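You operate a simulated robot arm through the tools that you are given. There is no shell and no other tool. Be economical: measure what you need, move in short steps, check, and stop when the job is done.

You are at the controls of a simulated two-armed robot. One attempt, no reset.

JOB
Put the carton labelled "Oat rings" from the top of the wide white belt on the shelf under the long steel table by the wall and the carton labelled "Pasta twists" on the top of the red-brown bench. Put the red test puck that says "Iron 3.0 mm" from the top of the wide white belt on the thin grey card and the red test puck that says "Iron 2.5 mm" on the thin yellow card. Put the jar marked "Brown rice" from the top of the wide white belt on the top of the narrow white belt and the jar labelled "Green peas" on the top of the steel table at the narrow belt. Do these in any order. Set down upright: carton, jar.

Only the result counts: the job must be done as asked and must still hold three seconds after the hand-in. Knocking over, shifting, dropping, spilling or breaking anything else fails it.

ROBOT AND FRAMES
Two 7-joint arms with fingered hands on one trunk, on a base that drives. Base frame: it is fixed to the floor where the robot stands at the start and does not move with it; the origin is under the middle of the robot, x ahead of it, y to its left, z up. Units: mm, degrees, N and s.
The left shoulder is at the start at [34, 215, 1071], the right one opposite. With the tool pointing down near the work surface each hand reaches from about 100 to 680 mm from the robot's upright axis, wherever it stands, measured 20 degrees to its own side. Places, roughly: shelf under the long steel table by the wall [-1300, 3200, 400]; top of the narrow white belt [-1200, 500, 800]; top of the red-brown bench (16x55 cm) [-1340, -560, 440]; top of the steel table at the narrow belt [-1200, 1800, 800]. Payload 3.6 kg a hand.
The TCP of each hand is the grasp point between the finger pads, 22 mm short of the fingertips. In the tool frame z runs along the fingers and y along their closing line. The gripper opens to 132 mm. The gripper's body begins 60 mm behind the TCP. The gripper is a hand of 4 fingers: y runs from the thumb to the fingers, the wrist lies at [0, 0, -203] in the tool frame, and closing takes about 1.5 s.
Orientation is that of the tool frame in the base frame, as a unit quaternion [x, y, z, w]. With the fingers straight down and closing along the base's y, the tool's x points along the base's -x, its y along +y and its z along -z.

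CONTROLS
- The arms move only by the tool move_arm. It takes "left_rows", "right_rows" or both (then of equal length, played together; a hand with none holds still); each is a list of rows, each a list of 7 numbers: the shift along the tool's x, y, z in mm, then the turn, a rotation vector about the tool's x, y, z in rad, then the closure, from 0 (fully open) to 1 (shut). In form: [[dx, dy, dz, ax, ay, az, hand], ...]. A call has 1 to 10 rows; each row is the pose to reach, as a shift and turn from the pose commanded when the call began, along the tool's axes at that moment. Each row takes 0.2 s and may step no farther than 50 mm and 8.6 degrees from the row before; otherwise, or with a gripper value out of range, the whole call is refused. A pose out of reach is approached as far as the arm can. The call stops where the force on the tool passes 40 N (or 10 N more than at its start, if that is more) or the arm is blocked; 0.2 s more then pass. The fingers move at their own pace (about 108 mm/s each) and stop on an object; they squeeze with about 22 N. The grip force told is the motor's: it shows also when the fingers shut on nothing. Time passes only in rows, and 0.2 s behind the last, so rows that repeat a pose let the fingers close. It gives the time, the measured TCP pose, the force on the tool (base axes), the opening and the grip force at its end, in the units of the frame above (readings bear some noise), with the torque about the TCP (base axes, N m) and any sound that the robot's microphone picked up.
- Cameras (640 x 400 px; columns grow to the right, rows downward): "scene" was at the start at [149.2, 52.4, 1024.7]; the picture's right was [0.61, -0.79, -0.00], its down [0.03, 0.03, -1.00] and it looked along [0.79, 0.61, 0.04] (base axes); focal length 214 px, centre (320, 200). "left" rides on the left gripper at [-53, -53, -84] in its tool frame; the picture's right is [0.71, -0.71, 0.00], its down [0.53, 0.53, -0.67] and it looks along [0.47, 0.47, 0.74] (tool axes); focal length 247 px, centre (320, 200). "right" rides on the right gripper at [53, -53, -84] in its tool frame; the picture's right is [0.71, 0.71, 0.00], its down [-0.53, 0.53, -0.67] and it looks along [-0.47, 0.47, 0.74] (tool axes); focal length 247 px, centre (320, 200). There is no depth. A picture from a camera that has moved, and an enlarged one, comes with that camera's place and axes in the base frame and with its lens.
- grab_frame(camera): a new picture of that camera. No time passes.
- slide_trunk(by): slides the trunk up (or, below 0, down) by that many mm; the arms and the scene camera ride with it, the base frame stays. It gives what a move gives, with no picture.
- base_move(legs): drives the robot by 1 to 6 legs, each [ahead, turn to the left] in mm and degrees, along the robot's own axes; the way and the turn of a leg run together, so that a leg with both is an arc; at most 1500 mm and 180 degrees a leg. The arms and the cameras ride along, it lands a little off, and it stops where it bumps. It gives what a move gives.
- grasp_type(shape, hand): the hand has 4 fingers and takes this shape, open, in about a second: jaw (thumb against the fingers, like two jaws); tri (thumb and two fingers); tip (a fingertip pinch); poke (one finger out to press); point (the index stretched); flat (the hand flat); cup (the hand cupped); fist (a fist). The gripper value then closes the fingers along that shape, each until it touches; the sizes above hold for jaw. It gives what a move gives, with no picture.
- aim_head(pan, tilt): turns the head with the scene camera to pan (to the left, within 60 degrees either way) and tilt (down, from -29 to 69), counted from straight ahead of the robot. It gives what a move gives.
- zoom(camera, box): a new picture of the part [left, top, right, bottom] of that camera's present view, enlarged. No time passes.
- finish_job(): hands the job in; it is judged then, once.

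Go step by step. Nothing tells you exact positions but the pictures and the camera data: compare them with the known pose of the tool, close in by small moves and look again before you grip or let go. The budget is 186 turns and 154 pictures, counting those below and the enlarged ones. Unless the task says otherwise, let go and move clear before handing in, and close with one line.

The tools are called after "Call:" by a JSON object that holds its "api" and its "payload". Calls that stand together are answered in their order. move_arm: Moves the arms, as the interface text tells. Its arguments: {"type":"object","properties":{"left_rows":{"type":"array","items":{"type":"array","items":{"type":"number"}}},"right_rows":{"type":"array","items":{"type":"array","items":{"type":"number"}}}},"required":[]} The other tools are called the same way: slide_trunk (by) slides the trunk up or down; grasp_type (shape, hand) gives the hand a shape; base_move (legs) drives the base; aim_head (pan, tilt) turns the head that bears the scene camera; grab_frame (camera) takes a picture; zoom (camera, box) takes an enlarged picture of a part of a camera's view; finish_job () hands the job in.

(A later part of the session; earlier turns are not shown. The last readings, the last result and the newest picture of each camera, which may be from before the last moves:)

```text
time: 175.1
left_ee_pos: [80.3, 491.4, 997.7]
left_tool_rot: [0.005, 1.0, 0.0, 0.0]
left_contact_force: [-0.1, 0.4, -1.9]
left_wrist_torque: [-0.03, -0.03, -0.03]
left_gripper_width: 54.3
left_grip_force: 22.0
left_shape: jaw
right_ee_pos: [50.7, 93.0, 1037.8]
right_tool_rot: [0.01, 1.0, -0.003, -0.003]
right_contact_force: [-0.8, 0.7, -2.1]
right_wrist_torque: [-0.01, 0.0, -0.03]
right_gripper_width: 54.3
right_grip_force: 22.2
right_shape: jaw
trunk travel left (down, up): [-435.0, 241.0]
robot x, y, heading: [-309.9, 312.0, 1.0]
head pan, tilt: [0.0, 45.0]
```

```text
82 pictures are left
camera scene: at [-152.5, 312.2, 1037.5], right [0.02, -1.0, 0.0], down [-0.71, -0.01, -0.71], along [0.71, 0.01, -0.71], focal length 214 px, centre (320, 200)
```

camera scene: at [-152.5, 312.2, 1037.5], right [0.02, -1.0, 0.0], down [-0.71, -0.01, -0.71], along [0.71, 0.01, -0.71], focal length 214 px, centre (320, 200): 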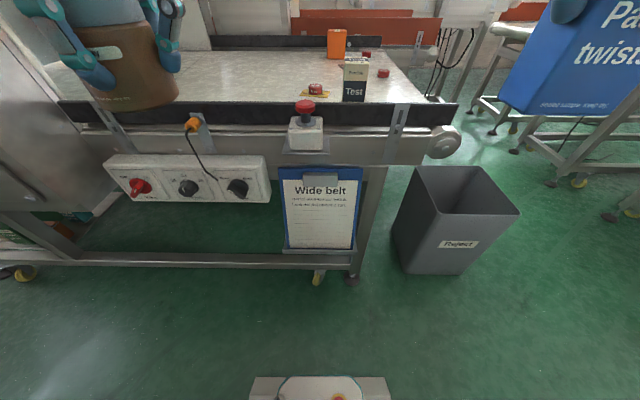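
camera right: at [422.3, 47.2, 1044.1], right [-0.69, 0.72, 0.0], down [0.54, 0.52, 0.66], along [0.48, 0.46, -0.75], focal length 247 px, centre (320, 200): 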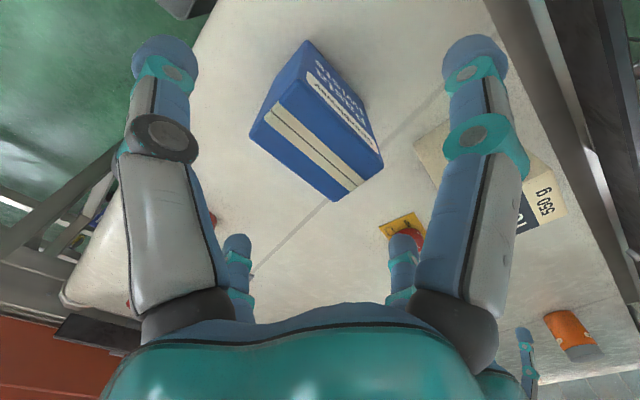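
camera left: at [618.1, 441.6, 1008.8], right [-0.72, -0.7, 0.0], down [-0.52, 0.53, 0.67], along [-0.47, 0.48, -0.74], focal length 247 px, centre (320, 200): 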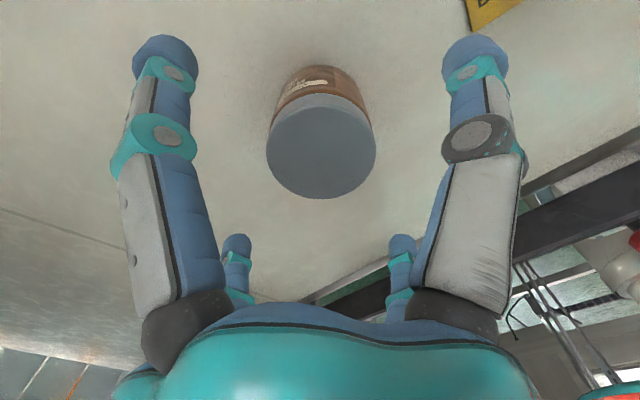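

I have both items. I'll raise the trunk and turn around to face the narrow belt.

Call:
{"api": "slide_trunk", "payload": {"by": 220}}

Call:
{"api": "base_move", "payload": {"legs": [[0, 18], [0, 18]]}}

Call:
{"api": "base_move", "payload": {"legs": [[0, 18], [0, 18]]}}

Call:
{"api": "base_move", "payload": {"legs": [[0, 18], [0, 18]]}}

Call:
{"api": "base_move", "payload": {"legs": [[0, 18], [0, 18]]}}

Call:
{"api": "base_move", "payload": {"legs": [[0, 18], [0, 16]]}}

Call:
{"api": "grab_frame", "payload": {"camera": "scene"}}

```text
time: 177.4
left_ee_pos: [82.7, 490.6, 1217.2]
left_tool_rot: [0.006, 1.0, 0.001, 0.0]
left_contact_force: [-0.4, 0.0, -2.7]
left_wrist_torque: [-0.02, 0.02, -0.02]
left_gripper_width: 54.3
left_grip_force: 21.8
left_shape: jaw
right_ee_pos: [51.1, 94.7, 1256.7]
right_tool_rot: [0.009, 1.0, -0.003, -0.003]
right_contact_force: [0.8, -0.2, -1.3]
right_wrist_torque: [-0.04, 0.02, -0.02]
right_gripper_width: 54.5
right_grip_force: 22.2
right_shape: jaw
trunk travel left (down, up): [-655.0, 21.0]
robot x, y, heading: [-314.5, 310.2, 0.9]
head pan, tilt: [0.0, 45.0]
```

```text
time: 179.8
left_ee_pos: [-97.4, 686.2, 1216.4]
left_tool_rot: [-0.303, 0.953, 0.0, 0.0]
left_contact_force: [0.8, -0.4, -1.9]
left_wrist_torque: [0.03, 0.0, -0.02]
left_gripper_width: 54.0
left_grip_force: 22.0
left_shape: jaw
right_ee_pos: [108.7, 346.7, 1259.5]
right_tool_rot: [-0.299, 0.954, -0.003, -0.001]
right_contact_force: [0.3, 0.0, -1.1]
right_wrist_torque: [-0.01, 0.0, -0.03]
right_gripper_width: 54.5
right_grip_force: 22.0
right_shape: jaw
trunk travel left (down, up): [-655.0, 21.0]
robot x, y, heading: [-295.7, 287.6, 36.7]
head pan, tilt: [0.0, 45.0]
```

```text
time: 182.3
left_ee_pos: [-368.0, 730.6, 1217.0]
left_tool_rot: [-0.582, 0.813, 0.001, 0.0]
left_contact_force: [0.7, 0.4, -1.9]
left_wrist_torque: [-0.01, -0.01, 0.01]
left_gripper_width: 54.2
left_grip_force: 21.5
left_shape: jaw
right_ee_pos: [-0.8, 576.0, 1258.6]
right_tool_rot: [-0.579, 0.815, -0.005, 0.0]
right_contact_force: [-0.5, 0.2, -2.3]
right_wrist_torque: [-0.04, 0.0, -0.02]
right_gripper_width: 54.4
right_grip_force: 21.6
right_shape: jaw
trunk travel left (down, up): [-655.0, 21.0]
robot x, y, heading: [-268.3, 284.1, 72.3]
head pan, tilt: [0.0, 45.0]
```

```text
time: 184.7
left_ee_pos: [-608.6, 580.2, 1217.6]
left_tool_rot: [0.804, -0.595, 0.001, 0.001]
left_contact_force: [-0.7, 0.2, -2.2]
left_wrist_torque: [0.02, -0.01, -0.03]
left_gripper_width: 54.0
left_grip_force: 22.0
left_shape: jaw
right_ee_pos: [-222.4, 671.8, 1258.8]
right_tool_rot: [0.803, -0.597, 0.003, -0.001]
right_contact_force: [0.2, 0.5, -2.4]
right_wrist_torque: [0.02, -0.01, 0.0]
right_gripper_width: 54.1
right_grip_force: 21.6
right_shape: jaw
trunk travel left (down, up): [-655.0, 21.0]
robot x, y, heading: [-237.1, 288.9, 108.4]
head pan, tilt: [0.0, 45.0]
```

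```text
time: 187.2
left_ee_pos: [-713.0, 306.0, 1218.6]
left_tool_rot: [0.949, -0.316, 0.001, 0.0]
left_contact_force: [0.5, -0.6, -1.7]
left_wrist_torque: [0.02, 0.03, -0.05]
left_gripper_width: 54.1
left_grip_force: 22.0
left_shape: jaw
right_ee_pos: [-452.9, 607.7, 1261.0]
right_tool_rot: [0.948, -0.318, 0.004, -0.002]
right_contact_force: [0.9, 0.3, -1.9]
right_wrist_torque: [0.0, -0.02, -0.01]
right_gripper_width: 54.2
right_grip_force: 21.5
right_shape: jaw
trunk travel left (down, up): [-655.0, 21.0]
robot x, y, heading: [-219.9, 311.4, 144.3]
head pan, tilt: [0.0, 45.0]
```

```text
time: 189.6
left_ee_pos: [-625.1, 31.5, 1218.2]
left_tool_rot: [1.0, -0.022, 0.001, 0.0]
left_contact_force: [0.0, -0.5, -1.6]
left_wrist_torque: [0.05, 0.0, 0.0]
left_gripper_width: 54.0
left_grip_force: 21.8
left_shape: jaw
right_ee_pos: [-581.3, 427.3, 1259.6]
right_tool_rot: [1.0, -0.026, 0.002, -0.004]
right_contact_force: [-0.6, -0.4, -1.7]
right_wrist_torque: [0.0, 0.02, 0.0]
right_gripper_width: 54.3
right_grip_force: 22.1
right_shape: jaw
trunk travel left (down, up): [-655.0, 21.0]
robot x, y, heading: [-219.1, 340.6, 178.3]
head pan, tilt: [0.0, 45.0]
```

```text
81 pictures are left
camera scene: at [-379.4, 344.1, 1259.3], right [0.03, 1.0, 0.0], down [0.71, -0.02, -0.71], along [-0.71, 0.02, -0.71], focal length 214 px, centre (320, 200)
```

scene: 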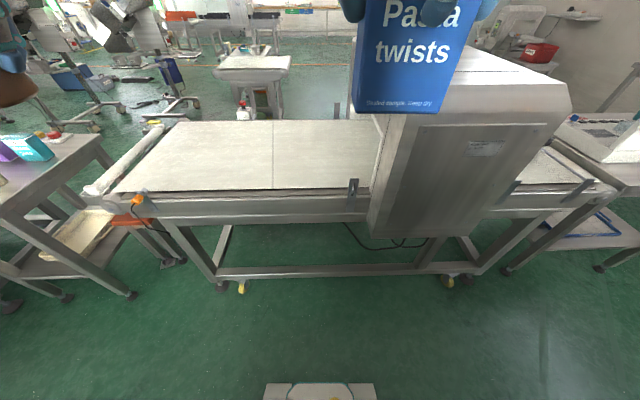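

The narrow belt's open part lies ahead, empty. I'll lower the trunk for parallax.

Call:
{"api": "slide_trunk", "payload": {"by": -220}}

Call:
{"api": "grab_frame", "payload": {"camera": "scene"}}

```text
time: 191.9
left_ee_pos: [-623.9, 31.4, 999.8]
left_tool_rot: [1.0, -0.023, -0.001, 0.0]
left_contact_force: [0.2, 0.5, -2.0]
left_wrist_torque: [0.02, 0.05, 0.01]
left_gripper_width: 54.0
left_grip_force: 22.3
left_shape: jaw
right_ee_pos: [-580.8, 427.6, 1040.6]
right_tool_rot: [1.0, -0.027, 0.003, -0.004]
right_contact_force: [-0.1, -0.2, -1.7]
right_wrist_torque: [0.0, -0.02, 0.02]
right_gripper_width: 54.4
right_grip_force: 22.1
right_shape: jaw
trunk travel left (down, up): [-435.0, 241.0]
robot x, y, heading: [-225.0, 340.1, 178.2]
head pan, tilt: [0.0, 45.0]
```

```text
80 pictures are left
camera scene: at [-379.8, 343.7, 1037.5], right [0.03, 1.0, 0.0], down [0.71, -0.02, -0.71], along [-0.71, 0.02, -0.71], focal length 214 px, centre (320, 200)
```

scene: 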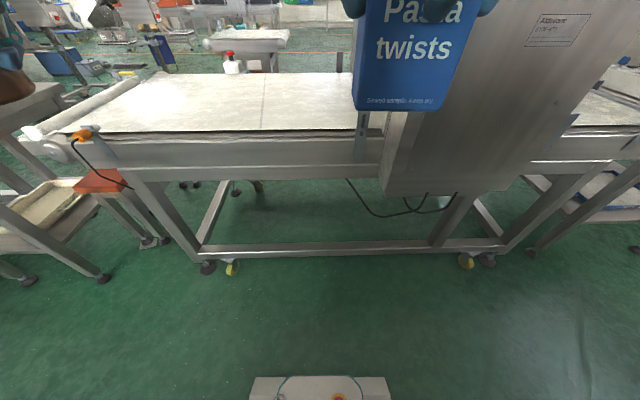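

Belt top z≈757, spanning x −930..−1484, with the hood at y>550. I'll draw the right hand in a bit and advance 258 mm.

Call:
{"api": "move_arm", "payload": {"right_rows": [[30, 10, 0, 0, 0, 0, 1], [60, 20, 0, 0, 0, 0, 1]]}}

Call:
{"api": "base_move", "payload": {"legs": [[258, 0]]}}

Call:
{"api": "move_arm", "payload": {"left_rows": [[0, -40, 0, 0, 0, 0, 1], [0, -80, 0, 0, 0, 0, 1], [-35, -115, 0, 0, 0, 0, 1], [-75, -140, 0, 0, 0, 0, 1], [-115, -150, 20, 0, 0, 0, 1], [-150, -155, 50, 0, 0, 0, 1], [-150, -155, 95, 0, 0, 0, 1]]}}

Call:
{"api": "grab_frame", "payload": {"camera": "left"}}

Call:
{"api": "grab_frame", "payload": {"camera": "scene"}}

```text
time: 192.5
left_ee_pos: [-624.9, 31.8, 999.6]
left_tool_rot: [1.0, -0.023, 0.0, 0.0]
left_contact_force: [-1.1, 0.0, -2.3]
left_wrist_torque: [-0.02, 0.01, -0.01]
left_gripper_width: 53.7
left_grip_force: 21.3
left_shape: jaw
right_ee_pos: [-522.2, 402.8, 1042.9]
right_tool_rot: [1.0, -0.026, 0.003, -0.004]
right_contact_force: [-0.2, 0.1, -1.3]
right_wrist_torque: [0.01, -0.01, -0.01]
right_gripper_width: 54.2
right_grip_force: 22.0
right_shape: jaw
trunk travel left (down, up): [-435.0, 241.0]
robot x, y, heading: [-222.9, 336.9, 178.4]
head pan, tilt: [0.0, 45.0]
```

```text
time: 194.2
left_ee_pos: [-841.6, 35.1, 1001.9]
left_tool_rot: [1.0, -0.026, -0.004, -0.003]
left_contact_force: [0.0, 0.5, -1.9]
left_wrist_torque: [-0.01, 0.05, -0.03]
left_gripper_width: 54.0
left_grip_force: 21.6
left_shape: jaw
right_ee_pos: [-732.8, 405.9, 1039.7]
right_tool_rot: [1.0, -0.025, 0.008, -0.007]
right_contact_force: [0.0, 0.7, -1.1]
right_wrist_torque: [0.01, -0.02, -0.02]
right_gripper_width: 54.6
right_grip_force: 22.3
right_shape: jaw
trunk travel left (down, up): [-435.0, 241.0]
robot x, y, heading: [-444.5, 351.2, 177.5]
head pan, tilt: [0.0, 45.0]
stopped in leg 1: the robot was blocked; the commanded pose is now the measured one
```

```text
time: 195.8
left_ee_pos: [-983.9, 198.7, 908.6]
left_tool_rot: [1.0, -0.025, -0.005, -0.002]
left_contact_force: [-0.4, -0.5, -2.1]
left_wrist_torque: [0.01, 0.03, -0.01]
left_gripper_width: 54.0
left_grip_force: 21.9
left_shape: jaw
right_ee_pos: [-732.1, 406.5, 1038.1]
right_tool_rot: [1.0, -0.025, 0.008, -0.007]
right_contact_force: [0.5, 0.5, -2.5]
right_wrist_torque: [0.02, 0.02, 0.01]
right_gripper_width: 54.3
right_grip_force: 22.1
right_shape: jaw
trunk travel left (down, up): [-435.0, 241.0]
robot x, y, heading: [-445.0, 348.6, 178.2]
head pan, tilt: [0.0, 45.0]
```

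```text
79 pictures are left
camera left: at [-1032.0, 254.2, 992.5], right [0.74, 0.67, 0.0], down [0.51, -0.55, 0.66], along [0.44, -0.49, -0.75], focal length 247 px, centre (320, 200)
```

left: 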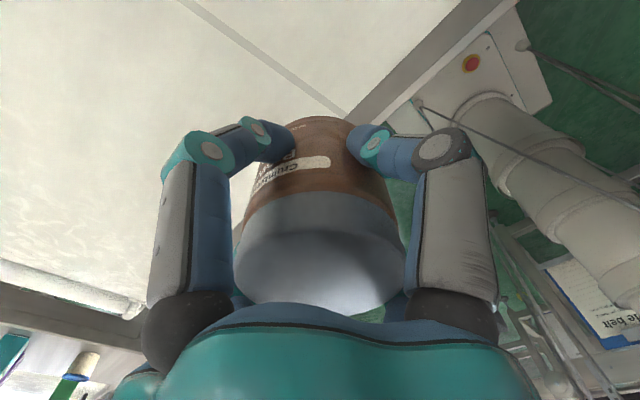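

```text
78 pictures are left
camera scene: at [-584.9, 347.3, 1040.6], right [0.04, 1.0, 0.0], down [0.69, -0.02, -0.72], along [-0.72, 0.03, -0.69], focal length 214 px, centre (320, 200)
```

scene: 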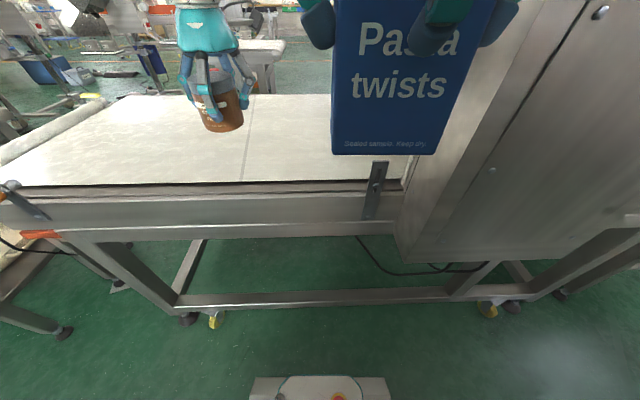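

Stopped slightly early but close enough. I'll move the jar 55 mm further in and lower it.

Call:
{"api": "move_arm", "payload": {"left_rows": [[-28, 0, 0, 0, 0, 0, 1], [-56, 0, 20, 0, 0, 0, 1], [-56, 0, 60, 0, 0, 0, 1], [-56, 0, 85, 0, 0, 0, 1], [-56, 0, 95, 0, 0, 0, 1], [-56, 0, 100, 0, 0, 0, 1]]}}

Call:
{"api": "zoom", "payload": {"camera": "scene", "box": [120, 0, 360, 150]}}

```text
time: 197.2
left_ee_pos: [-1037.2, 200.2, 809.7]
left_tool_rot: [1.0, -0.026, -0.005, -0.003]
left_contact_force: [0.2, 0.4, -2.0]
left_wrist_torque: [0.01, 0.0, -0.02]
left_gripper_width: 53.6
left_grip_force: 22.2
left_shape: jaw
right_ee_pos: [-731.7, 406.0, 1038.2]
right_tool_rot: [1.0, -0.025, 0.009, -0.007]
right_contact_force: [-0.6, 0.5, -1.0]
right_wrist_torque: [0.01, 0.0, 0.0]
right_gripper_width: 54.5
right_grip_force: 21.3
right_shape: jaw
trunk travel left (down, up): [-435.0, 241.0]
robot x, y, heading: [-446.1, 348.5, 177.9]
head pan, tilt: [0.0, 45.0]
```

```text
2.67 times, centred on (240, 75) of scene
camera zoom: at [-584.9, 347.4, 1040.7], right [0.04, 1.0, 0.0], down [0.69, -0.02, -0.72], along [-0.72, 0.03, -0.69], focal length 572 px, centre (533, 533)
```

zoom: 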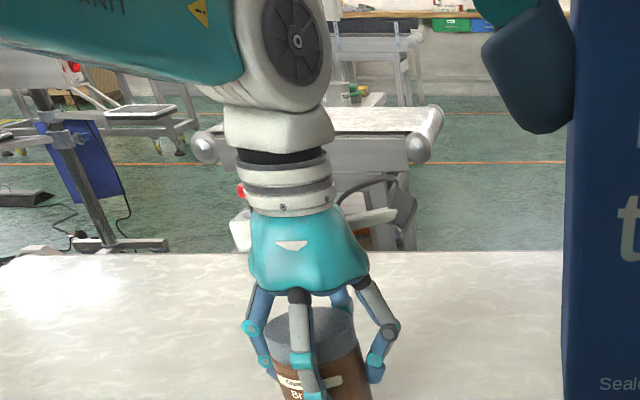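

Call:
{"api": "move_arm", "payload": {"left_rows": [[0, 0, 2, 0, 0, 0, 1], [0, 0, 4, 0, 0, 0, 1], [0, 0, 6, 0, 0, 0, 1], [0, 0, 8, 0, 0, 0, 1]]}}

Call:
{"api": "zoom", "payload": {"camera": "scene", "box": [120, 50, 360, 200]}}

```text
time: 198.2
left_ee_pos: [-1038.7, 199.6, 802.2]
left_tool_rot: [1.0, -0.025, -0.005, -0.002]
left_contact_force: [0.5, -0.1, -2.7]
left_wrist_torque: [0.01, -0.01, 0.04]
left_gripper_width: 53.7
left_grip_force: 21.9
left_shape: jaw
right_ee_pos: [-732.2, 406.8, 1038.7]
right_tool_rot: [1.0, -0.025, 0.008, -0.006]
right_contact_force: [0.8, 0.5, -1.7]
right_wrist_torque: [0.0, -0.01, -0.03]
right_gripper_width: 54.5
right_grip_force: 22.0
right_shape: jaw
trunk travel left (down, up): [-435.0, 241.0]
robot x, y, heading: [-447.1, 347.7, 177.8]
head pan, tilt: [0.0, 45.0]
```

```text
2.67 times, centred on (240, 125) of scene
camera zoom: at [-584.9, 347.5, 1040.7], right [0.04, 1.0, 0.0], down [0.69, -0.02, -0.72], along [-0.72, 0.03, -0.69], focal length 572 px, centre (533, 400)
```

zoom: 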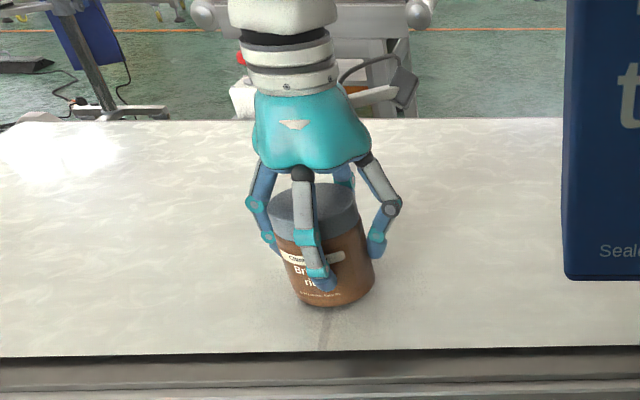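

Call:
{"api": "move_arm", "payload": {"left_rows": [[0, 0, 2, 0, 0, 0, 1], [0, 0, 4, 0, 0, 0, 1]]}}

```text
time: 198.8
left_ee_pos: [-1039.1, 200.9, 797.4]
left_tool_rot: [1.0, -0.025, -0.004, -0.001]
left_contact_force: [-0.3, -0.4, -1.0]
left_wrist_torque: [-0.02, 0.04, 0.02]
left_gripper_width: 53.6
left_grip_force: 22.2
left_shape: jaw
right_ee_pos: [-731.4, 407.2, 1038.3]
right_tool_rot: [1.0, -0.024, 0.007, -0.007]
right_contact_force: [0.2, 0.7, -1.6]
right_wrist_torque: [0.01, 0.01, 0.01]
right_gripper_width: 54.2
right_grip_force: 22.0
right_shape: jaw
trunk travel left (down, up): [-435.0, 241.0]
robot x, y, heading: [-444.3, 352.4, 177.7]
head pan, tilt: [0.0, 45.0]
```

Call:
{"api": "move_arm", "payload": {"left_rows": [[0, 0, 1, 0, 0, 0, 1], [0, 0, 2, 0, 0, 0, 1]]}}

Call:
{"api": "zoom", "payload": {"camera": "scene", "box": [190, 100, 290, 163]}}

```text
time: 199.4
left_ee_pos: [-1038.5, 200.3, 797.3]
left_tool_rot: [1.0, -0.024, -0.004, -0.002]
left_contact_force: [0.7, 0.1, 0.6]
left_wrist_torque: [-0.04, -0.03, 0.02]
left_gripper_width: 53.5
left_grip_force: 22.1
left_shape: jaw
right_ee_pos: [-732.0, 407.0, 1039.3]
right_tool_rot: [1.0, -0.025, 0.008, -0.007]
right_contact_force: [-0.8, 0.2, -0.9]
right_wrist_torque: [-0.02, 0.0, 0.01]
right_gripper_width: 54.4
right_grip_force: 21.7
right_shape: jaw
trunk travel left (down, up): [-435.0, 241.0]
robot x, y, heading: [-447.0, 347.2, 177.8]
head pan, tilt: [0.0, 45.0]
```

```text
6.35 times, centred on (240, 132) of scene
camera zoom: at [-584.9, 347.6, 1040.7], right [0.04, 1.0, 0.0], down [0.69, -0.02, -0.72], along [-0.72, 0.03, -0.69], focal length 1362 px, centre (828, 635)
```

zoom: 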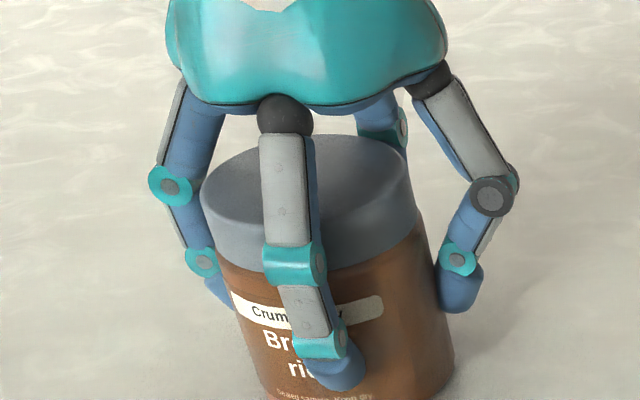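

The jar is resting on the belt (the load is off the hand). I'm releasing and rising.

Call:
{"api": "move_arm", "payload": {"left_rows": [[0, 0, 0, 0, 0, 0, 0.6], [0, 0, 0, 0, 0, 0, 0.3], [0, 0, 0, 0, 0, 0, 0.1], [0, 0, 0, 0, 0, 0, 0], [0, 0, 0, 0, 0, 0, 0], [0, 0, -40, 0, 0, 0, 0], [0, 0, -80, 0, 0, 0, 0], [0, 0, -120, 0, 0, 0, 0], [30, 0, -160, 0, 0, 0, 0]]}}

Call:
{"api": "grab_frame", "payload": {"camera": "scene"}}

```text
time: 201.4
left_ee_pos: [-1007.4, 196.6, 954.8]
left_tool_rot: [1.0, -0.025, -0.005, -0.001]
left_contact_force: [0.3, 0.3, -1.2]
left_wrist_torque: [-0.01, 0.01, 0.01]
left_gripper_width: 131.9
left_grip_force: 0.0
left_shape: jaw
right_ee_pos: [-732.1, 406.9, 1038.3]
right_tool_rot: [1.0, -0.025, 0.008, -0.007]
right_contact_force: [-0.8, 0.3, -0.5]
right_wrist_torque: [0.01, -0.04, 0.0]
right_gripper_width: 54.3
right_grip_force: 22.3
right_shape: jaw
trunk travel left (down, up): [-435.0, 241.0]
robot x, y, heading: [-449.1, 346.6, 178.0]
head pan, tilt: [0.0, 45.0]
```

```text
74 pictures are left
camera scene: at [-585.0, 347.6, 1040.6], right [0.04, 1.0, 0.0], down [0.69, -0.02, -0.72], along [-0.72, 0.03, -0.69], focal length 214 px, centre (320, 200)
```

scene: 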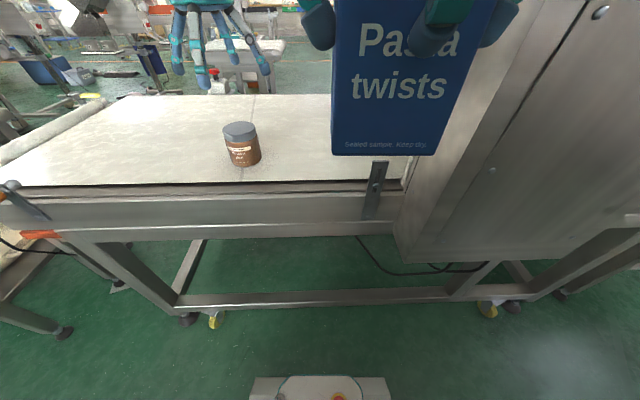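

Brown rice stands on the narrow belt. Next is the bench: I'll back off, raise, turn left and look along the way.

Call:
{"api": "base_move", "payload": {"legs": [[-230, 0]]}}

Call:
{"api": "move_arm", "payload": {"left_rows": [[45, 0, -15, 0, 0, 0, 0], [90, 10, -30, 0, 0, 0, 0], [135, 20, -45, 0, 0, 0, 0], [180, 30, -60, 0, 0, 0, 0], [220, 40, -70, 0, 0, 0, 0]]}}

Call:
{"api": "slide_trunk", "payload": {"by": 200}}

Call:
{"api": "base_move", "payload": {"legs": [[0, 18], [0, 18]]}}

Call:
{"api": "base_move", "payload": {"legs": [[0, 18], [0, 18]]}}

Call:
{"api": "base_move", "payload": {"legs": [[0, 19]]}}

Call:
{"api": "aim_head", "payload": {"pan": 0, "tilt": 35}}

Call:
{"api": "grab_frame", "payload": {"camera": "scene"}}

Call:
{"api": "aim_head", "payload": {"pan": -45, "tilt": 35}}

Call:
{"api": "grab_frame", "payload": {"camera": "scene"}}

```text
time: 202.1
left_ee_pos: [-1012.5, 196.9, 951.4]
left_tool_rot: [1.0, -0.025, 0.001, -0.001]
left_contact_force: [0.4, 0.0, 0.5]
left_wrist_torque: [-0.01, -0.02, 0.01]
left_gripper_width: 131.9
left_grip_force: 0.1
left_shape: jaw
right_ee_pos: [-737.6, 405.2, 1038.0]
right_tool_rot: [1.0, -0.023, 0.009, -0.007]
right_contact_force: [-0.3, 0.0, -1.5]
right_wrist_torque: [0.0, -0.01, 0.03]
right_gripper_width: 54.3
right_grip_force: 22.3
right_shape: jaw
trunk travel left (down, up): [-435.0, 241.0]
robot x, y, heading: [-444.1, 347.7, 177.8]
head pan, tilt: [0.0, 45.0]
stopped in leg 1: the robot was blocked; the commanded pose is now the measured one
```

```text
time: 203.3
left_ee_pos: [-793.8, 146.0, 1022.4]
left_tool_rot: [1.0, -0.024, 0.001, -0.002]
left_contact_force: [-0.1, 0.5, 0.6]
left_wrist_torque: [0.01, 0.0, -0.01]
left_gripper_width: 132.0
left_grip_force: 0.0
left_shape: jaw
right_ee_pos: [-739.2, 404.6, 1037.0]
right_tool_rot: [1.0, -0.024, 0.011, -0.008]
right_contact_force: [0.2, 0.3, -1.8]
right_wrist_torque: [0.02, 0.01, -0.02]
right_gripper_width: 54.3
right_grip_force: 22.3
right_shape: jaw
trunk travel left (down, up): [-435.0, 241.0]
robot x, y, heading: [-447.3, 352.9, 177.8]
head pan, tilt: [0.0, 45.0]
```

```text
time: 205.4
left_ee_pos: [-808.9, 151.4, 1217.4]
left_tool_rot: [1.0, -0.023, 0.007, 0.001]
left_contact_force: [0.0, 0.1, 0.4]
left_wrist_torque: [0.01, 0.0, 0.04]
left_gripper_width: 132.0
left_grip_force: 0.1
left_shape: jaw
right_ee_pos: [-751.0, 411.8, 1232.7]
right_tool_rot: [1.0, -0.024, 0.018, -0.005]
right_contact_force: [-0.7, 0.9, -0.8]
right_wrist_torque: [-0.02, 0.01, 0.0]
right_gripper_width: 54.2
right_grip_force: 22.3
right_shape: jaw
trunk travel left (down, up): [-635.0, 41.0]
robot x, y, heading: [-443.0, 348.3, 177.7]
head pan, tilt: [0.0, 45.0]
```

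```text
time: 207.9
left_ee_pos: [-620.5, -26.3, 1217.6]
left_tool_rot: [0.958, 0.288, 0.007, -0.001]
left_contact_force: [0.3, 0.0, 0.2]
left_wrist_torque: [-0.01, -0.01, 0.01]
left_gripper_width: 131.7
left_grip_force: 0.1
left_shape: jaw
right_ee_pos: [-727.9, 217.6, 1232.6]
right_tool_rot: [0.957, 0.288, 0.016, -0.011]
right_contact_force: [-0.6, 0.2, -1.3]
right_wrist_torque: [0.0, -0.03, -0.03]
right_gripper_width: 54.4
right_grip_force: 21.8
right_shape: jaw
trunk travel left (down, up): [-635.0, 41.0]
robot x, y, heading: [-460.3, 371.2, -145.9]
head pan, tilt: [0.0, 45.0]
```

```text
time: 210.4
left_ee_pos: [-355.1, -47.2, 1218.8]
left_tool_rot: [0.82, 0.572, 0.006, -0.004]
left_contact_force: [0.6, 0.0, 0.1]
left_wrist_torque: [-0.01, 0.0, 0.0]
left_gripper_width: 132.0
left_grip_force: 0.0
left_shape: jaw
right_ee_pos: [-585.7, 85.9, 1231.2]
right_tool_rot: [0.821, 0.571, 0.012, -0.015]
right_contact_force: [0.6, 0.0, -2.1]
right_wrist_torque: [0.0, 0.01, -0.02]
right_gripper_width: 54.1
right_grip_force: 21.5
right_shape: jaw
trunk travel left (down, up): [-635.0, 41.0]
robot x, y, heading: [-488.5, 376.3, -109.8]
head pan, tilt: [0.0, 45.0]
```

```text
time: 211.8
left_ee_pos: [-224.4, 17.8, 1219.0]
left_tool_rot: [0.715, 0.699, 0.005, -0.004]
left_contact_force: [0.5, 0.9, -0.1]
left_wrist_torque: [-0.01, -0.02, 0.01]
left_gripper_width: 131.7
left_grip_force: 0.0
left_shape: jaw
right_ee_pos: [-484.3, 69.7, 1233.9]
right_tool_rot: [0.715, 0.699, 0.009, -0.016]
right_contact_force: [0.2, 0.2, -1.6]
right_wrist_torque: [0.02, 0.01, 0.01]
right_gripper_width: 54.6
right_grip_force: 22.1
right_shape: jaw
trunk travel left (down, up): [-635.0, 41.0]
robot x, y, heading: [-503.5, 378.9, -91.0]
head pan, tilt: [0.0, 45.0]
```

```text
time: 212.6
left_ee_pos: [-223.9, 19.5, 1218.7]
left_tool_rot: [0.716, 0.698, 0.004, -0.004]
left_contact_force: [-0.8, -0.4, 0.5]
left_wrist_torque: [0.03, -0.01, -0.01]
left_gripper_width: 131.8
left_grip_force: 0.1
left_shape: jaw
right_ee_pos: [-484.2, 70.8, 1234.4]
right_tool_rot: [0.716, 0.698, 0.01, -0.017]
right_contact_force: [0.4, 0.4, -1.4]
right_wrist_torque: [-0.01, 0.02, 0.01]
right_gripper_width: 54.0
right_grip_force: 21.7
right_shape: jaw
trunk travel left (down, up): [-635.0, 41.0]
robot x, y, heading: [-503.8, 378.2, -91.0]
head pan, tilt: [0.0, 35.0]
```

```text
73 pictures are left
camera scene: at [-503.5, 212.8, 1254.0], right [-1.0, 0.02, 0.0], down [0.01, 0.57, -0.82], along [-0.01, -0.82, -0.57], focal length 214 px, centre (320, 200)
```

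scene: 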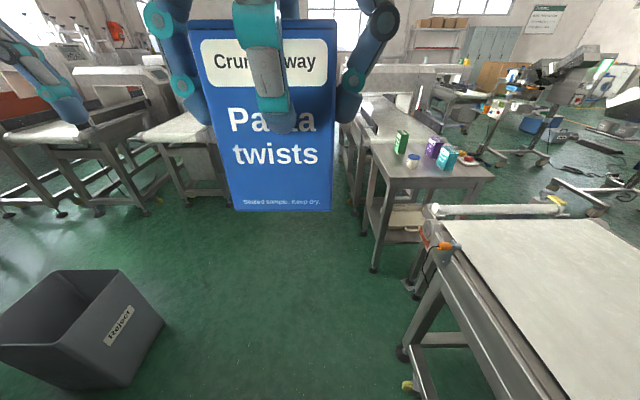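

```text
time: 213.7
left_ee_pos: [-223.9, 17.5, 1219.6]
left_tool_rot: [0.715, 0.699, 0.004, -0.005]
left_contact_force: [-0.1, 0.3, -0.3]
left_wrist_torque: [0.0, -0.01, -0.04]
left_gripper_width: 132.0
left_grip_force: 0.0
left_shape: jaw
right_ee_pos: [-485.2, 69.2, 1234.9]
right_tool_rot: [0.715, 0.699, 0.009, -0.016]
right_contact_force: [-0.4, -0.1, -1.4]
right_wrist_torque: [0.02, -0.02, -0.01]
right_gripper_width: 54.4
right_grip_force: 22.0
right_shape: jaw
trunk travel left (down, up): [-635.0, 41.0]
robot x, y, heading: [-498.9, 376.5, -90.8]
head pan, tilt: [-45.0, 35.0]
```

```text
72 pictures are left
camera scene: at [-565.9, 239.4, 1254.1], right [-0.7, 0.72, 0.0], down [0.41, 0.4, -0.82], along [-0.59, -0.57, -0.57], focal length 214 px, centre (320, 200)
```

scene: 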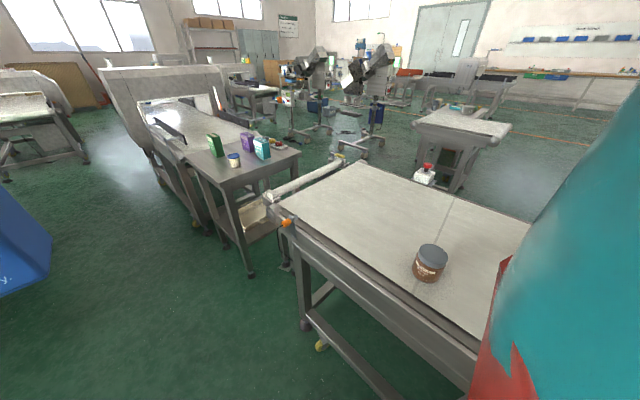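

The way south is free. I'll drive 830 mm and turn right to face the bench gap.

Call:
{"api": "base_move", "payload": {"legs": [[830, 0]]}}

Call:
{"api": "base_move", "payload": {"legs": [[0, -18], [0, -18]]}}

Call:
{"api": "base_move", "payload": {"legs": [[0, -18], [0, -18]]}}

Call:
{"api": "base_move", "payload": {"legs": [[0, -17]]}}

Call:
{"api": "aim_head", "payload": {"pan": 0, "tilt": 45}}

Call:
{"api": "grab_frame", "payload": {"camera": "scene"}}

```text
time: 218.1
left_ee_pos: [-242.6, -810.4, 1220.3]
left_tool_rot: [0.718, 0.696, 0.005, -0.005]
left_contact_force: [0.3, 0.4, 0.7]
left_wrist_torque: [0.0, 0.0, -0.04]
left_gripper_width: 132.0
left_grip_force: 0.0
left_shape: jaw
right_ee_pos: [-502.3, -757.2, 1233.8]
right_tool_rot: [0.718, 0.695, 0.009, -0.017]
right_contact_force: [-0.9, -0.4, -0.9]
right_wrist_torque: [0.0, -0.01, 0.02]
right_gripper_width: 54.1
right_grip_force: 22.5
right_shape: jaw
trunk travel left (down, up): [-635.0, 41.0]
robot x, y, heading: [-519.4, -445.9, -91.4]
head pan, tilt: [-45.0, 35.0]
```

```text
time: 220.5
left_ee_pos: [-508.2, -900.9, 1219.9]
left_tool_rot: [0.898, 0.44, 0.005, -0.002]
left_contact_force: [-1.0, 0.3, 0.2]
left_wrist_torque: [0.01, 0.05, 0.03]
left_gripper_width: 131.9
left_grip_force: 0.0
left_shape: jaw
right_ee_pos: [-687.2, -705.1, 1235.0]
right_tool_rot: [0.898, 0.439, 0.014, -0.012]
right_contact_force: [0.6, 0.3, -1.5]
right_wrist_torque: [0.02, -0.02, 0.02]
right_gripper_width: 54.1
right_grip_force: 21.8
right_shape: jaw
trunk travel left (down, up): [-635.0, 41.0]
robot x, y, heading: [-495.2, -459.7, -127.4]
head pan, tilt: [-45.0, 35.0]
```

```text
time: 223.0
left_ee_pos: [-767.8, -810.7, 1220.0]
left_tool_rot: [0.99, 0.14, 0.006, 0.0]
left_contact_force: [0.2, -0.2, 0.2]
left_wrist_torque: [0.03, 0.01, 0.01]
left_gripper_width: 131.9
left_grip_force: 0.0
left_shape: jaw
right_ee_pos: [-798.3, -547.4, 1235.1]
right_tool_rot: [0.99, 0.141, 0.016, -0.008]
right_contact_force: [-0.1, -0.6, -1.7]
right_wrist_torque: [0.0, -0.02, -0.03]
right_gripper_width: 54.3
right_grip_force: 22.4
right_shape: jaw
trunk travel left (down, up): [-635.0, 41.0]
robot x, y, heading: [-490.6, -493.7, -163.2]
head pan, tilt: [-45.0, 35.0]
```

```text
time: 224.4
left_ee_pos: [-849.3, -715.8, 1220.3]
left_tool_rot: [1.0, -0.009, 0.006, 0.001]
left_contact_force: [-0.3, -0.8, 0.1]
left_wrist_torque: [-0.01, -0.02, 0.0]
left_gripper_width: 132.0
left_grip_force: 0.1
left_shape: jaw
right_ee_pos: [-800.1, -455.0, 1235.0]
right_tool_rot: [1.0, -0.008, 0.017, -0.005]
right_contact_force: [-0.3, 0.1, -1.2]
right_wrist_torque: [-0.02, -0.02, 0.01]
right_gripper_width: 54.0
right_grip_force: 21.9
right_shape: jaw
trunk travel left (down, up): [-635.0, 41.0]
robot x, y, heading: [-490.5, -505.8, 179.5]
head pan, tilt: [-45.0, 35.0]
```

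```text
time: 225.5
left_ee_pos: [-850.0, -716.6, 1220.6]
left_tool_rot: [1.0, -0.008, 0.006, 0.001]
left_contact_force: [-0.4, -0.9, 0.5]
left_wrist_torque: [-0.01, 0.02, 0.0]
left_gripper_width: 132.1
left_grip_force: 0.1
left_shape: jaw
right_ee_pos: [-801.2, -455.2, 1236.3]
right_tool_rot: [1.0, -0.008, 0.017, -0.004]
right_contact_force: [0.5, 0.9, -2.1]
right_wrist_torque: [-0.03, -0.02, 0.01]
right_gripper_width: 54.2
right_grip_force: 21.7
right_shape: jaw
trunk travel left (down, up): [-635.0, 41.0]
robot x, y, heading: [-496.7, -503.5, 179.4]
head pan, tilt: [0.0, 45.0]
```

```text
71 pictures are left
camera scene: at [-648.7, -505.1, 1239.2], right [0.01, 1.0, 0.0], down [0.71, -0.01, -0.71], along [-0.71, 0.0, -0.71], focal length 214 px, centre (320, 200)
```

scene: 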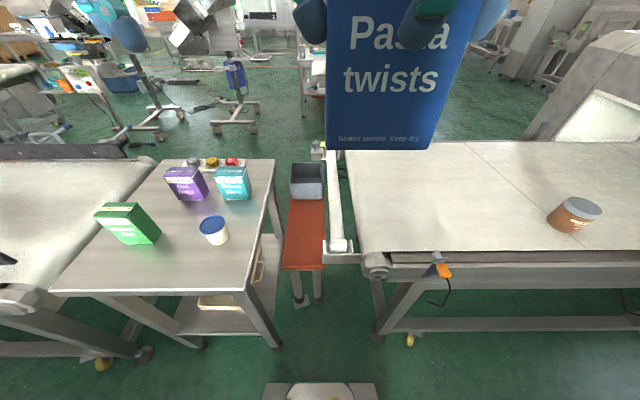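

The bench is visible between the table and the belt end: y −646..−487, x from −1067, with a grey box on its far part; the slot above is y −680..−490. I'll lift the left hand and shift the robot left so the right arm lines up with the slot.

Call:
{"api": "move_arm", "payload": {"left_rows": [[25, 0, -35, 0, 0, 0, 0], [50, 0, -70, 0, 0, 0, 0], [75, 0, -105, 0, 0, 0, 0], [100, 0, -140, 0, 0, 0, 0]]}}

Call:
{"api": "base_move", "payload": {"legs": [[0, 18], [0, 18]]}}

Call:
{"api": "base_move", "payload": {"legs": [[0, 18], [0, 15], [350, 0]]}}

Call:
{"api": "base_move", "payload": {"legs": [[0, -18], [0, -18]]}}

Call:
{"api": "base_move", "payload": {"legs": [[0, -18], [0, -15]]}}

Call:
{"api": "grab_frame", "payload": {"camera": "scene"}}

```text
time: 226.5
left_ee_pos: [-751.4, -716.9, 1362.0]
left_tool_rot: [1.0, -0.009, 0.006, 0.002]
left_contact_force: [1.0, -0.7, -0.4]
left_wrist_torque: [-0.03, 0.03, 0.0]
left_gripper_width: 131.8
left_grip_force: 0.1
left_shape: jaw
right_ee_pos: [-799.0, -454.4, 1236.6]
right_tool_rot: [1.0, -0.007, 0.018, -0.005]
right_contact_force: [0.4, 0.6, -1.5]
right_wrist_torque: [0.0, 0.01, 0.03]
right_gripper_width: 54.1
right_grip_force: 22.0
right_shape: jaw
trunk travel left (down, up): [-635.0, 41.0]
robot x, y, heading: [-489.6, -502.3, 179.6]
head pan, tilt: [0.0, 45.0]
```

```text
time: 228.9
left_ee_pos: [-576.6, -828.4, 1362.3]
left_tool_rot: [0.954, 0.301, 0.006, 0.0]
left_contact_force: [-0.3, 0.5, 0.3]
left_wrist_torque: [-0.01, 0.0, 0.01]
left_gripper_width: 131.6
left_grip_force: 0.0
left_shape: jaw
right_ee_pos: [-770.0, -644.9, 1236.6]
right_tool_rot: [0.953, 0.302, 0.015, -0.01]
right_contact_force: [-0.9, -0.1, -0.8]
right_wrist_torque: [0.06, 0.01, -0.01]
right_gripper_width: 54.0
right_grip_force: 21.8
right_shape: jaw
trunk travel left (down, up): [-635.0, 41.0]
robot x, y, heading: [-509.0, -484.5, -144.6]
head pan, tilt: [0.0, 45.0]
```

```text
time: 233.2
left_ee_pos: [-507.0, -1141.7, 1363.0]
left_tool_rot: [0.83, 0.558, 0.004, -0.002]
left_contact_force: [0.3, 0.0, 0.7]
left_wrist_torque: [-0.03, -0.01, -0.02]
left_gripper_width: 131.7
left_grip_force: 0.0
left_shape: jaw
right_ee_pos: [-769.5, -1090.2, 1236.2]
right_tool_rot: [0.83, 0.558, 0.012, -0.014]
right_contact_force: [0.1, 0.3, -1.6]
right_wrist_torque: [0.04, 0.0, -0.03]
right_gripper_width: 54.2
right_grip_force: 21.6
right_shape: jaw
trunk travel left (down, up): [-635.0, 41.0]
robot x, y, heading: [-644.8, -810.2, -111.8]
head pan, tilt: [0.0, 45.0]
```

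```text
time: 235.8
left_ee_pos: [-735.6, -1160.0, 1365.1]
left_tool_rot: [0.96, 0.279, 0.005, 0.0]
left_contact_force: [-0.9, 0.7, -0.6]
left_wrist_torque: [-0.03, -0.04, 0.04]
left_gripper_width: 132.0
left_grip_force: 0.1
left_shape: jaw
right_ee_pos: [-918.2, -967.2, 1238.0]
right_tool_rot: [0.961, 0.278, 0.016, -0.008]
right_contact_force: [0.4, 0.5, -2.1]
right_wrist_torque: [-0.04, -0.04, -0.03]
right_gripper_width: 54.2
right_grip_force: 22.1
right_shape: jaw
trunk travel left (down, up): [-635.0, 41.0]
robot x, y, heading: [-637.8, -837.6, -144.5]
head pan, tilt: [0.0, 45.0]
stopped in leg 2: the robot was blocked; the commanded pose is now the measured one
```

```text
time: 236.5
left_ee_pos: [-732.5, -1163.9, 1365.3]
left_tool_rot: [0.96, 0.279, 0.004, -0.002]
left_contact_force: [0.9, -0.5, 0.2]
left_wrist_torque: [0.03, 0.02, -0.01]
left_gripper_width: 132.1
left_grip_force: 0.1
left_shape: jaw
right_ee_pos: [-916.4, -970.3, 1238.9]
right_tool_rot: [0.96, 0.278, 0.016, -0.01]
right_contact_force: [0.6, -0.1, -1.0]
right_wrist_torque: [0.01, 0.0, -0.02]
right_gripper_width: 54.2
right_grip_force: 21.7
right_shape: jaw
trunk travel left (down, up): [-635.0, 41.0]
robot x, y, heading: [-633.2, -833.0, -144.7]
head pan, tilt: [0.0, 45.0]
stopped in leg 1: the robot was blocked; the commanded pose is now the measured one
```

```text
70 pictures are left
camera scene: at [-761.9, -929.2, 1239.2], right [-0.58, 0.81, 0.0], down [0.58, 0.41, -0.71], along [-0.58, -0.41, -0.71], focal length 214 px, centre (320, 200)
```

scene: 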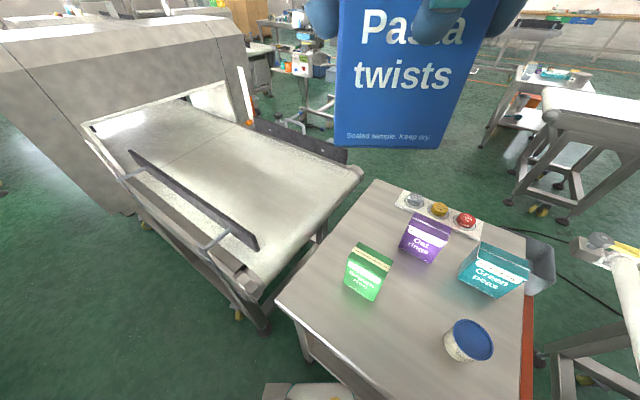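

The base corner met the table leg. I'll back off 130 mm first, then finish the turn.

Call:
{"api": "base_move", "payload": {"legs": [[-140, 0]]}}

Call:
{"api": "base_move", "payload": {"legs": [[0, -18], [0, -17]]}}

Call:
{"api": "grab_frame", "payload": {"camera": "scene"}}

```text
time: 237.8
left_ee_pos: [-618.9, -1081.0, 1366.8]
left_tool_rot: [0.96, 0.278, 0.004, -0.002]
left_contact_force: [0.1, 0.3, -0.2]
left_wrist_torque: [-0.02, 0.02, -0.03]
left_gripper_width: 132.0
left_grip_force: 0.1
left_shape: jaw
right_ee_pos: [-803.4, -888.2, 1238.7]
right_tool_rot: [0.961, 0.277, 0.015, -0.01]
right_contact_force: [-0.3, 0.3, -0.6]
right_wrist_torque: [0.03, -0.03, -0.02]
right_gripper_width: 53.9
right_grip_force: 21.9
right_shape: jaw
trunk travel left (down, up): [-635.0, 41.0]
robot x, y, heading: [-520.9, -753.8, -144.3]
head pan, tilt: [0.0, 45.0]
```

```text
time: 240.2
left_ee_pos: [-791.9, -963.7, 1366.2]
left_tool_rot: [1.0, -0.027, 0.006, 0.0]
left_contact_force: [0.1, -0.5, -0.3]
left_wrist_torque: [-0.02, -0.04, 0.01]
left_gripper_width: 132.1
left_grip_force: 0.2
left_shape: jaw
right_ee_pos: [-828.1, -699.6, 1238.7]
right_tool_rot: [0.999, -0.029, 0.017, -0.004]
right_contact_force: [0.3, 0.6, -1.5]
right_wrist_torque: [0.02, -0.05, -0.01]
right_gripper_width: 54.1
right_grip_force: 22.2
right_shape: jaw
trunk travel left (down, up): [-635.0, 41.0]
robot x, y, heading: [-523.2, -780.5, -179.7]
head pan, tilt: [0.0, 45.0]
```

```text
69 pictures are left
camera scene: at [-678.4, -785.2, 1239.3], right [-0.01, 1.0, 0.0], down [0.71, 0.0, -0.71], along [-0.71, 0.0, -0.71], focal length 214 px, centre (320, 200)
```

scene: 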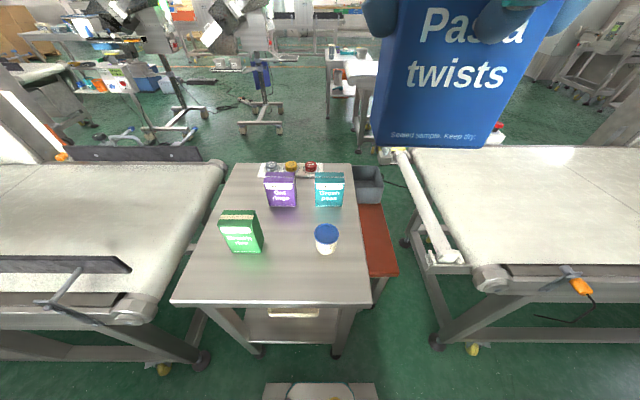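

Table and items are unmoved. I'll advance 90 mm, bring the carton over the slot while high, then lower the trunk.

Call:
{"api": "base_move", "payload": {"legs": [[90, 0]]}}

Call:
{"api": "move_arm", "payload": {"right_rows": [[-40, -21, 0, -0.002, -0.007, -0.012, 1], [-80, -43, 0, -0.004, -0.014, -0.024, 1], [-120, -64, 0, -0.005, -0.02, -0.036, 1], [-160, -85, 0, -0.007, -0.027, -0.048, 1], [-198, -107, 0, -0.008, -0.034, -0.058, 1]]}}

Call:
{"api": "slide_trunk", "payload": {"by": -200}}

Call:
{"api": "aim_head", "payload": {"pan": -15, "tilt": 55}}

Call:
{"api": "grab_frame", "payload": {"camera": "scene"}}

Call:
{"api": "grab_frame", "payload": {"camera": "right"}}

```text
time: 241.3
left_ee_pos: [-884.4, -962.6, 1367.1]
left_tool_rot: [1.0, -0.028, 0.006, 0.0]
left_contact_force: [0.0, 0.5, 0.2]
left_wrist_torque: [-0.04, -0.03, -0.03]
left_gripper_width: 131.8
left_grip_force: 0.0
left_shape: jaw
right_ee_pos: [-921.0, -697.9, 1240.0]
right_tool_rot: [0.999, -0.029, 0.019, -0.003]
right_contact_force: [-1.5, 0.5, -1.9]
right_wrist_torque: [0.02, -0.03, -0.01]
right_gripper_width: 53.9
right_grip_force: 22.2
right_shape: jaw
trunk travel left (down, up): [-635.0, 41.0]
robot x, y, heading: [-613.8, -781.9, -179.5]
head pan, tilt: [0.0, 45.0]
```

```text
time: 242.5
left_ee_pos: [-883.2, -963.3, 1367.4]
left_tool_rot: [1.0, -0.027, 0.006, -0.001]
left_contact_force: [0.4, -0.5, 0.0]
left_wrist_torque: [0.03, 0.01, 0.01]
left_gripper_width: 131.9
left_grip_force: 0.0
left_shape: jaw
right_ee_pos: [-1110.2, -580.6, 1233.1]
right_tool_rot: [1.0, 0.001, 0.002, -0.001]
right_contact_force: [-0.3, -0.9, -1.6]
right_wrist_torque: [-0.01, -0.05, 0.0]
right_gripper_width: 53.8
right_grip_force: 22.4
right_shape: jaw
trunk travel left (down, up): [-635.0, 41.0]
robot x, y, heading: [-609.6, -782.3, -179.7]
head pan, tilt: [0.0, 45.0]
```

```text
time: 244.7
left_ee_pos: [-881.7, -964.4, 1166.9]
left_tool_rot: [1.0, -0.028, 0.006, 0.001]
left_contact_force: [0.8, 0.8, -0.9]
left_wrist_torque: [-0.02, 0.0, -0.03]
left_gripper_width: 132.1
left_grip_force: 0.1
left_shape: jaw
right_ee_pos: [-1110.2, -582.8, 1034.7]
right_tool_rot: [1.0, 0.0, -0.001, 0.0]
right_contact_force: [-0.4, 0.5, -1.5]
right_wrist_torque: [-0.02, 0.0, -0.01]
right_gripper_width: 53.9
right_grip_force: 22.1
right_shape: jaw
trunk travel left (down, up): [-435.0, 241.0]
robot x, y, heading: [-609.3, -783.7, -179.7]
head pan, tilt: [0.0, 45.0]
```

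```text
time: 245.5
left_ee_pos: [-881.0, -964.2, 1167.3]
left_tool_rot: [1.0, -0.028, 0.005, 0.001]
left_contact_force: [-0.7, -0.1, -0.9]
left_wrist_torque: [0.0, -0.01, -0.02]
left_gripper_width: 131.9
left_grip_force: 0.0
left_shape: jaw
right_ee_pos: [-1109.9, -582.5, 1033.7]
right_tool_rot: [1.0, 0.0, 0.002, 0.0]
right_contact_force: [0.7, 0.4, -1.0]
right_wrist_torque: [-0.01, -0.02, 0.0]
right_gripper_width: 53.7
right_grip_force: 22.1
right_shape: jaw
trunk travel left (down, up): [-435.0, 241.0]
robot x, y, heading: [-608.0, -782.1, -179.4]
head pan, tilt: [-15.0, 55.0]
```

```text
68 pictures are left
camera scene: at [-758.1, -767.0, 1024.1], right [0.25, 0.97, 0.0], down [0.79, -0.21, -0.57], along [-0.55, 0.14, -0.82], focal length 214 px, centre (320, 200)
```

scene: 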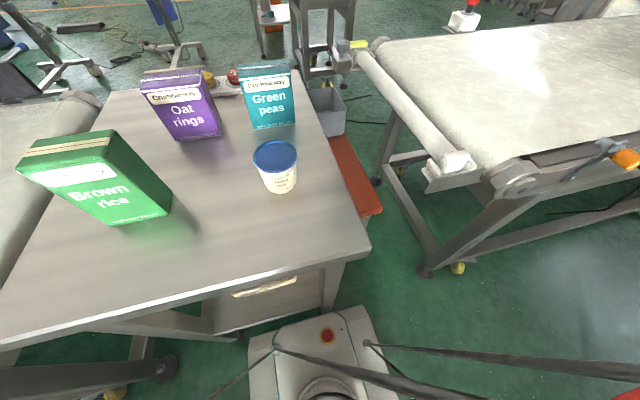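

```text
67 pictures are left
camera right: at [-1058.3, -529.4, 1117.7], right [0.71, -0.71, 0.0], down [-0.53, -0.53, 0.67], along [-0.47, -0.47, -0.74], focal length 247 px, centre (320, 200)
```

right: 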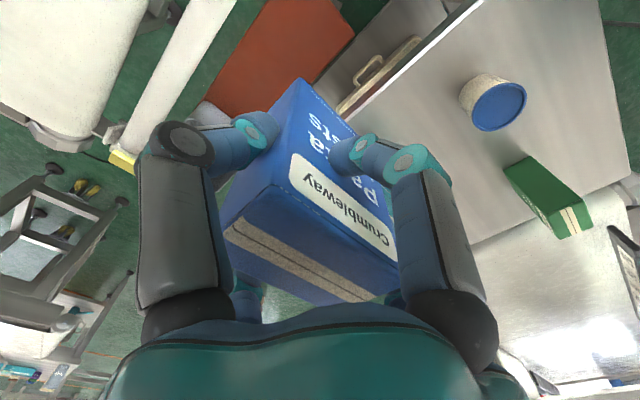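

The bench and slot positions are confirmed. I'll lower the trunk more and start down through the slot.

Call:
{"api": "slide_trunk", "payload": {"by": -135}}

Call:
{"api": "move_arm", "payload": {"right_rows": [[0, 5, 30, 0, 0, 0, 1], [0, 5, 70, 0, 0, 0, 1], [0, 5, 110, 0, 0, 0, 1], [0, 5, 150, 0, 0, 0, 1], [0, 5, 190, 0, 0, 0, 1]]}}

Call:
{"api": "grab_frame", "payload": {"camera": "right"}}

Call:
{"api": "grab_frame", "payload": {"camera": "scene"}}

```text
time: 247.1
left_ee_pos: [-881.4, -963.6, 1032.7]
left_tool_rot: [1.0, -0.028, 0.005, 0.0]
left_contact_force: [-0.2, -0.6, 0.2]
left_wrist_torque: [-0.01, 0.02, 0.0]
left_gripper_width: 132.1
left_grip_force: 0.1
left_shape: jaw
right_ee_pos: [-1110.4, -583.0, 899.3]
right_tool_rot: [1.0, 0.0, -0.001, 0.001]
right_contact_force: [0.5, 0.3, -0.6]
right_wrist_torque: [0.02, 0.01, 0.02]
right_gripper_width: 54.3
right_grip_force: 22.8
right_shape: jaw
trunk travel left (down, up): [-300.0, 376.0]
robot x, y, heading: [-613.5, -780.0, -179.7]
head pan, tilt: [-15.0, 55.0]
```

```text
time: 248.3
left_ee_pos: [-881.3, -965.5, 1033.2]
left_tool_rot: [1.0, -0.029, 0.006, 0.0]
left_contact_force: [-0.4, -0.1, 0.0]
left_wrist_torque: [0.0, -0.01, 0.0]
left_gripper_width: 132.0
left_grip_force: 0.0
left_shape: jaw
right_ee_pos: [-1110.1, -587.6, 708.7]
right_tool_rot: [1.0, 0.001, 0.0, 0.0]
right_contact_force: [-0.6, 0.3, -0.9]
right_wrist_torque: [0.03, -0.01, 0.01]
right_gripper_width: 53.9
right_grip_force: 21.2
right_shape: jaw
trunk travel left (down, up): [-300.0, 376.0]
robot x, y, heading: [-611.4, -780.1, -179.5]
head pan, tilt: [-15.0, 55.0]
```

```text
66 pictures are left
camera right: at [-1058.2, -535.2, 792.1], right [0.71, -0.71, 0.0], down [-0.53, -0.53, 0.67], along [-0.47, -0.47, -0.74], focal length 247 px, centre (320, 200)
```

right: 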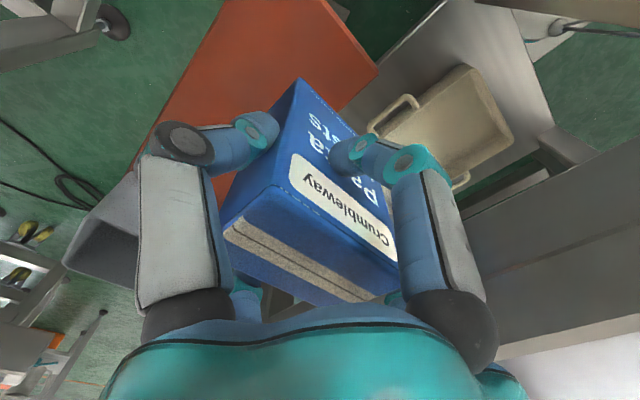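

```text
65 pictures are left
camera scene: at [-760.2, -766.9, 884.4], right [0.25, 0.97, 0.0], down [0.79, -0.21, -0.57], along [-0.55, 0.14, -0.82], focal length 214 px, centre (320, 200)
```

scene: 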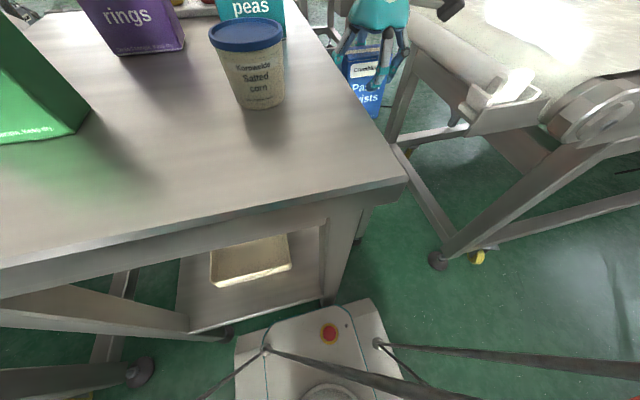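

Clear on both sides. I'm lowering further toward the bench.

Call:
{"api": "move_arm", "payload": {"right_rows": [[0, 0, 40, 0, 0, 0, 1], [0, 0, 80, 0, 0, 0, 1], [0, 0, 120, 0, 0, 0, 1], [0, 0, 150, 0, 0, 0, 1], [0, 0, 170, 0, 0, 0, 1]]}}

Call:
{"api": "grab_frame", "payload": {"camera": "right"}}

```text
time: 249.5
left_ee_pos: [-877.8, -965.9, 1033.6]
left_tool_rot: [1.0, -0.027, 0.003, -0.001]
left_contact_force: [0.0, 0.7, -0.5]
left_wrist_torque: [0.0, -0.03, -0.01]
left_gripper_width: 131.9
left_grip_force: 0.1
left_shape: jaw
right_ee_pos: [-1119.0, -585.9, 552.2]
right_tool_rot: [1.0, -0.001, -0.01, -0.002]
right_contact_force: [-0.6, -0.3, -0.9]
right_wrist_torque: [0.01, -0.04, 0.03]
right_gripper_width: 53.8
right_grip_force: 22.2
right_shape: jaw
trunk travel left (down, up): [-300.0, 376.0]
robot x, y, heading: [-610.2, -782.0, -179.5]
head pan, tilt: [-15.0, 55.0]
```

```text
64 pictures are left
camera right: at [-1063.9, -533.2, 634.0], right [0.71, -0.71, -0.02], down [-0.51, -0.53, 0.68], along [-0.49, -0.47, -0.74], focal length 247 px, centre (320, 200)
```

right: 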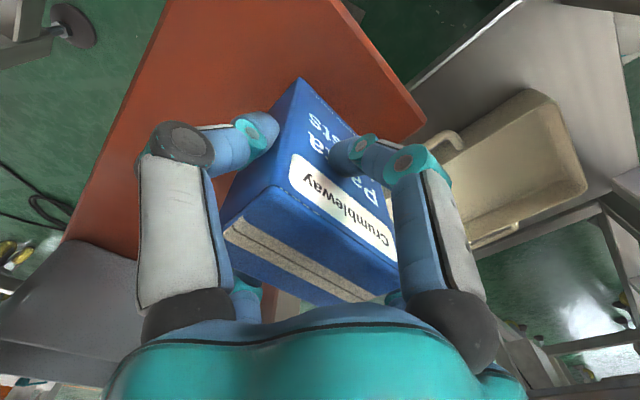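

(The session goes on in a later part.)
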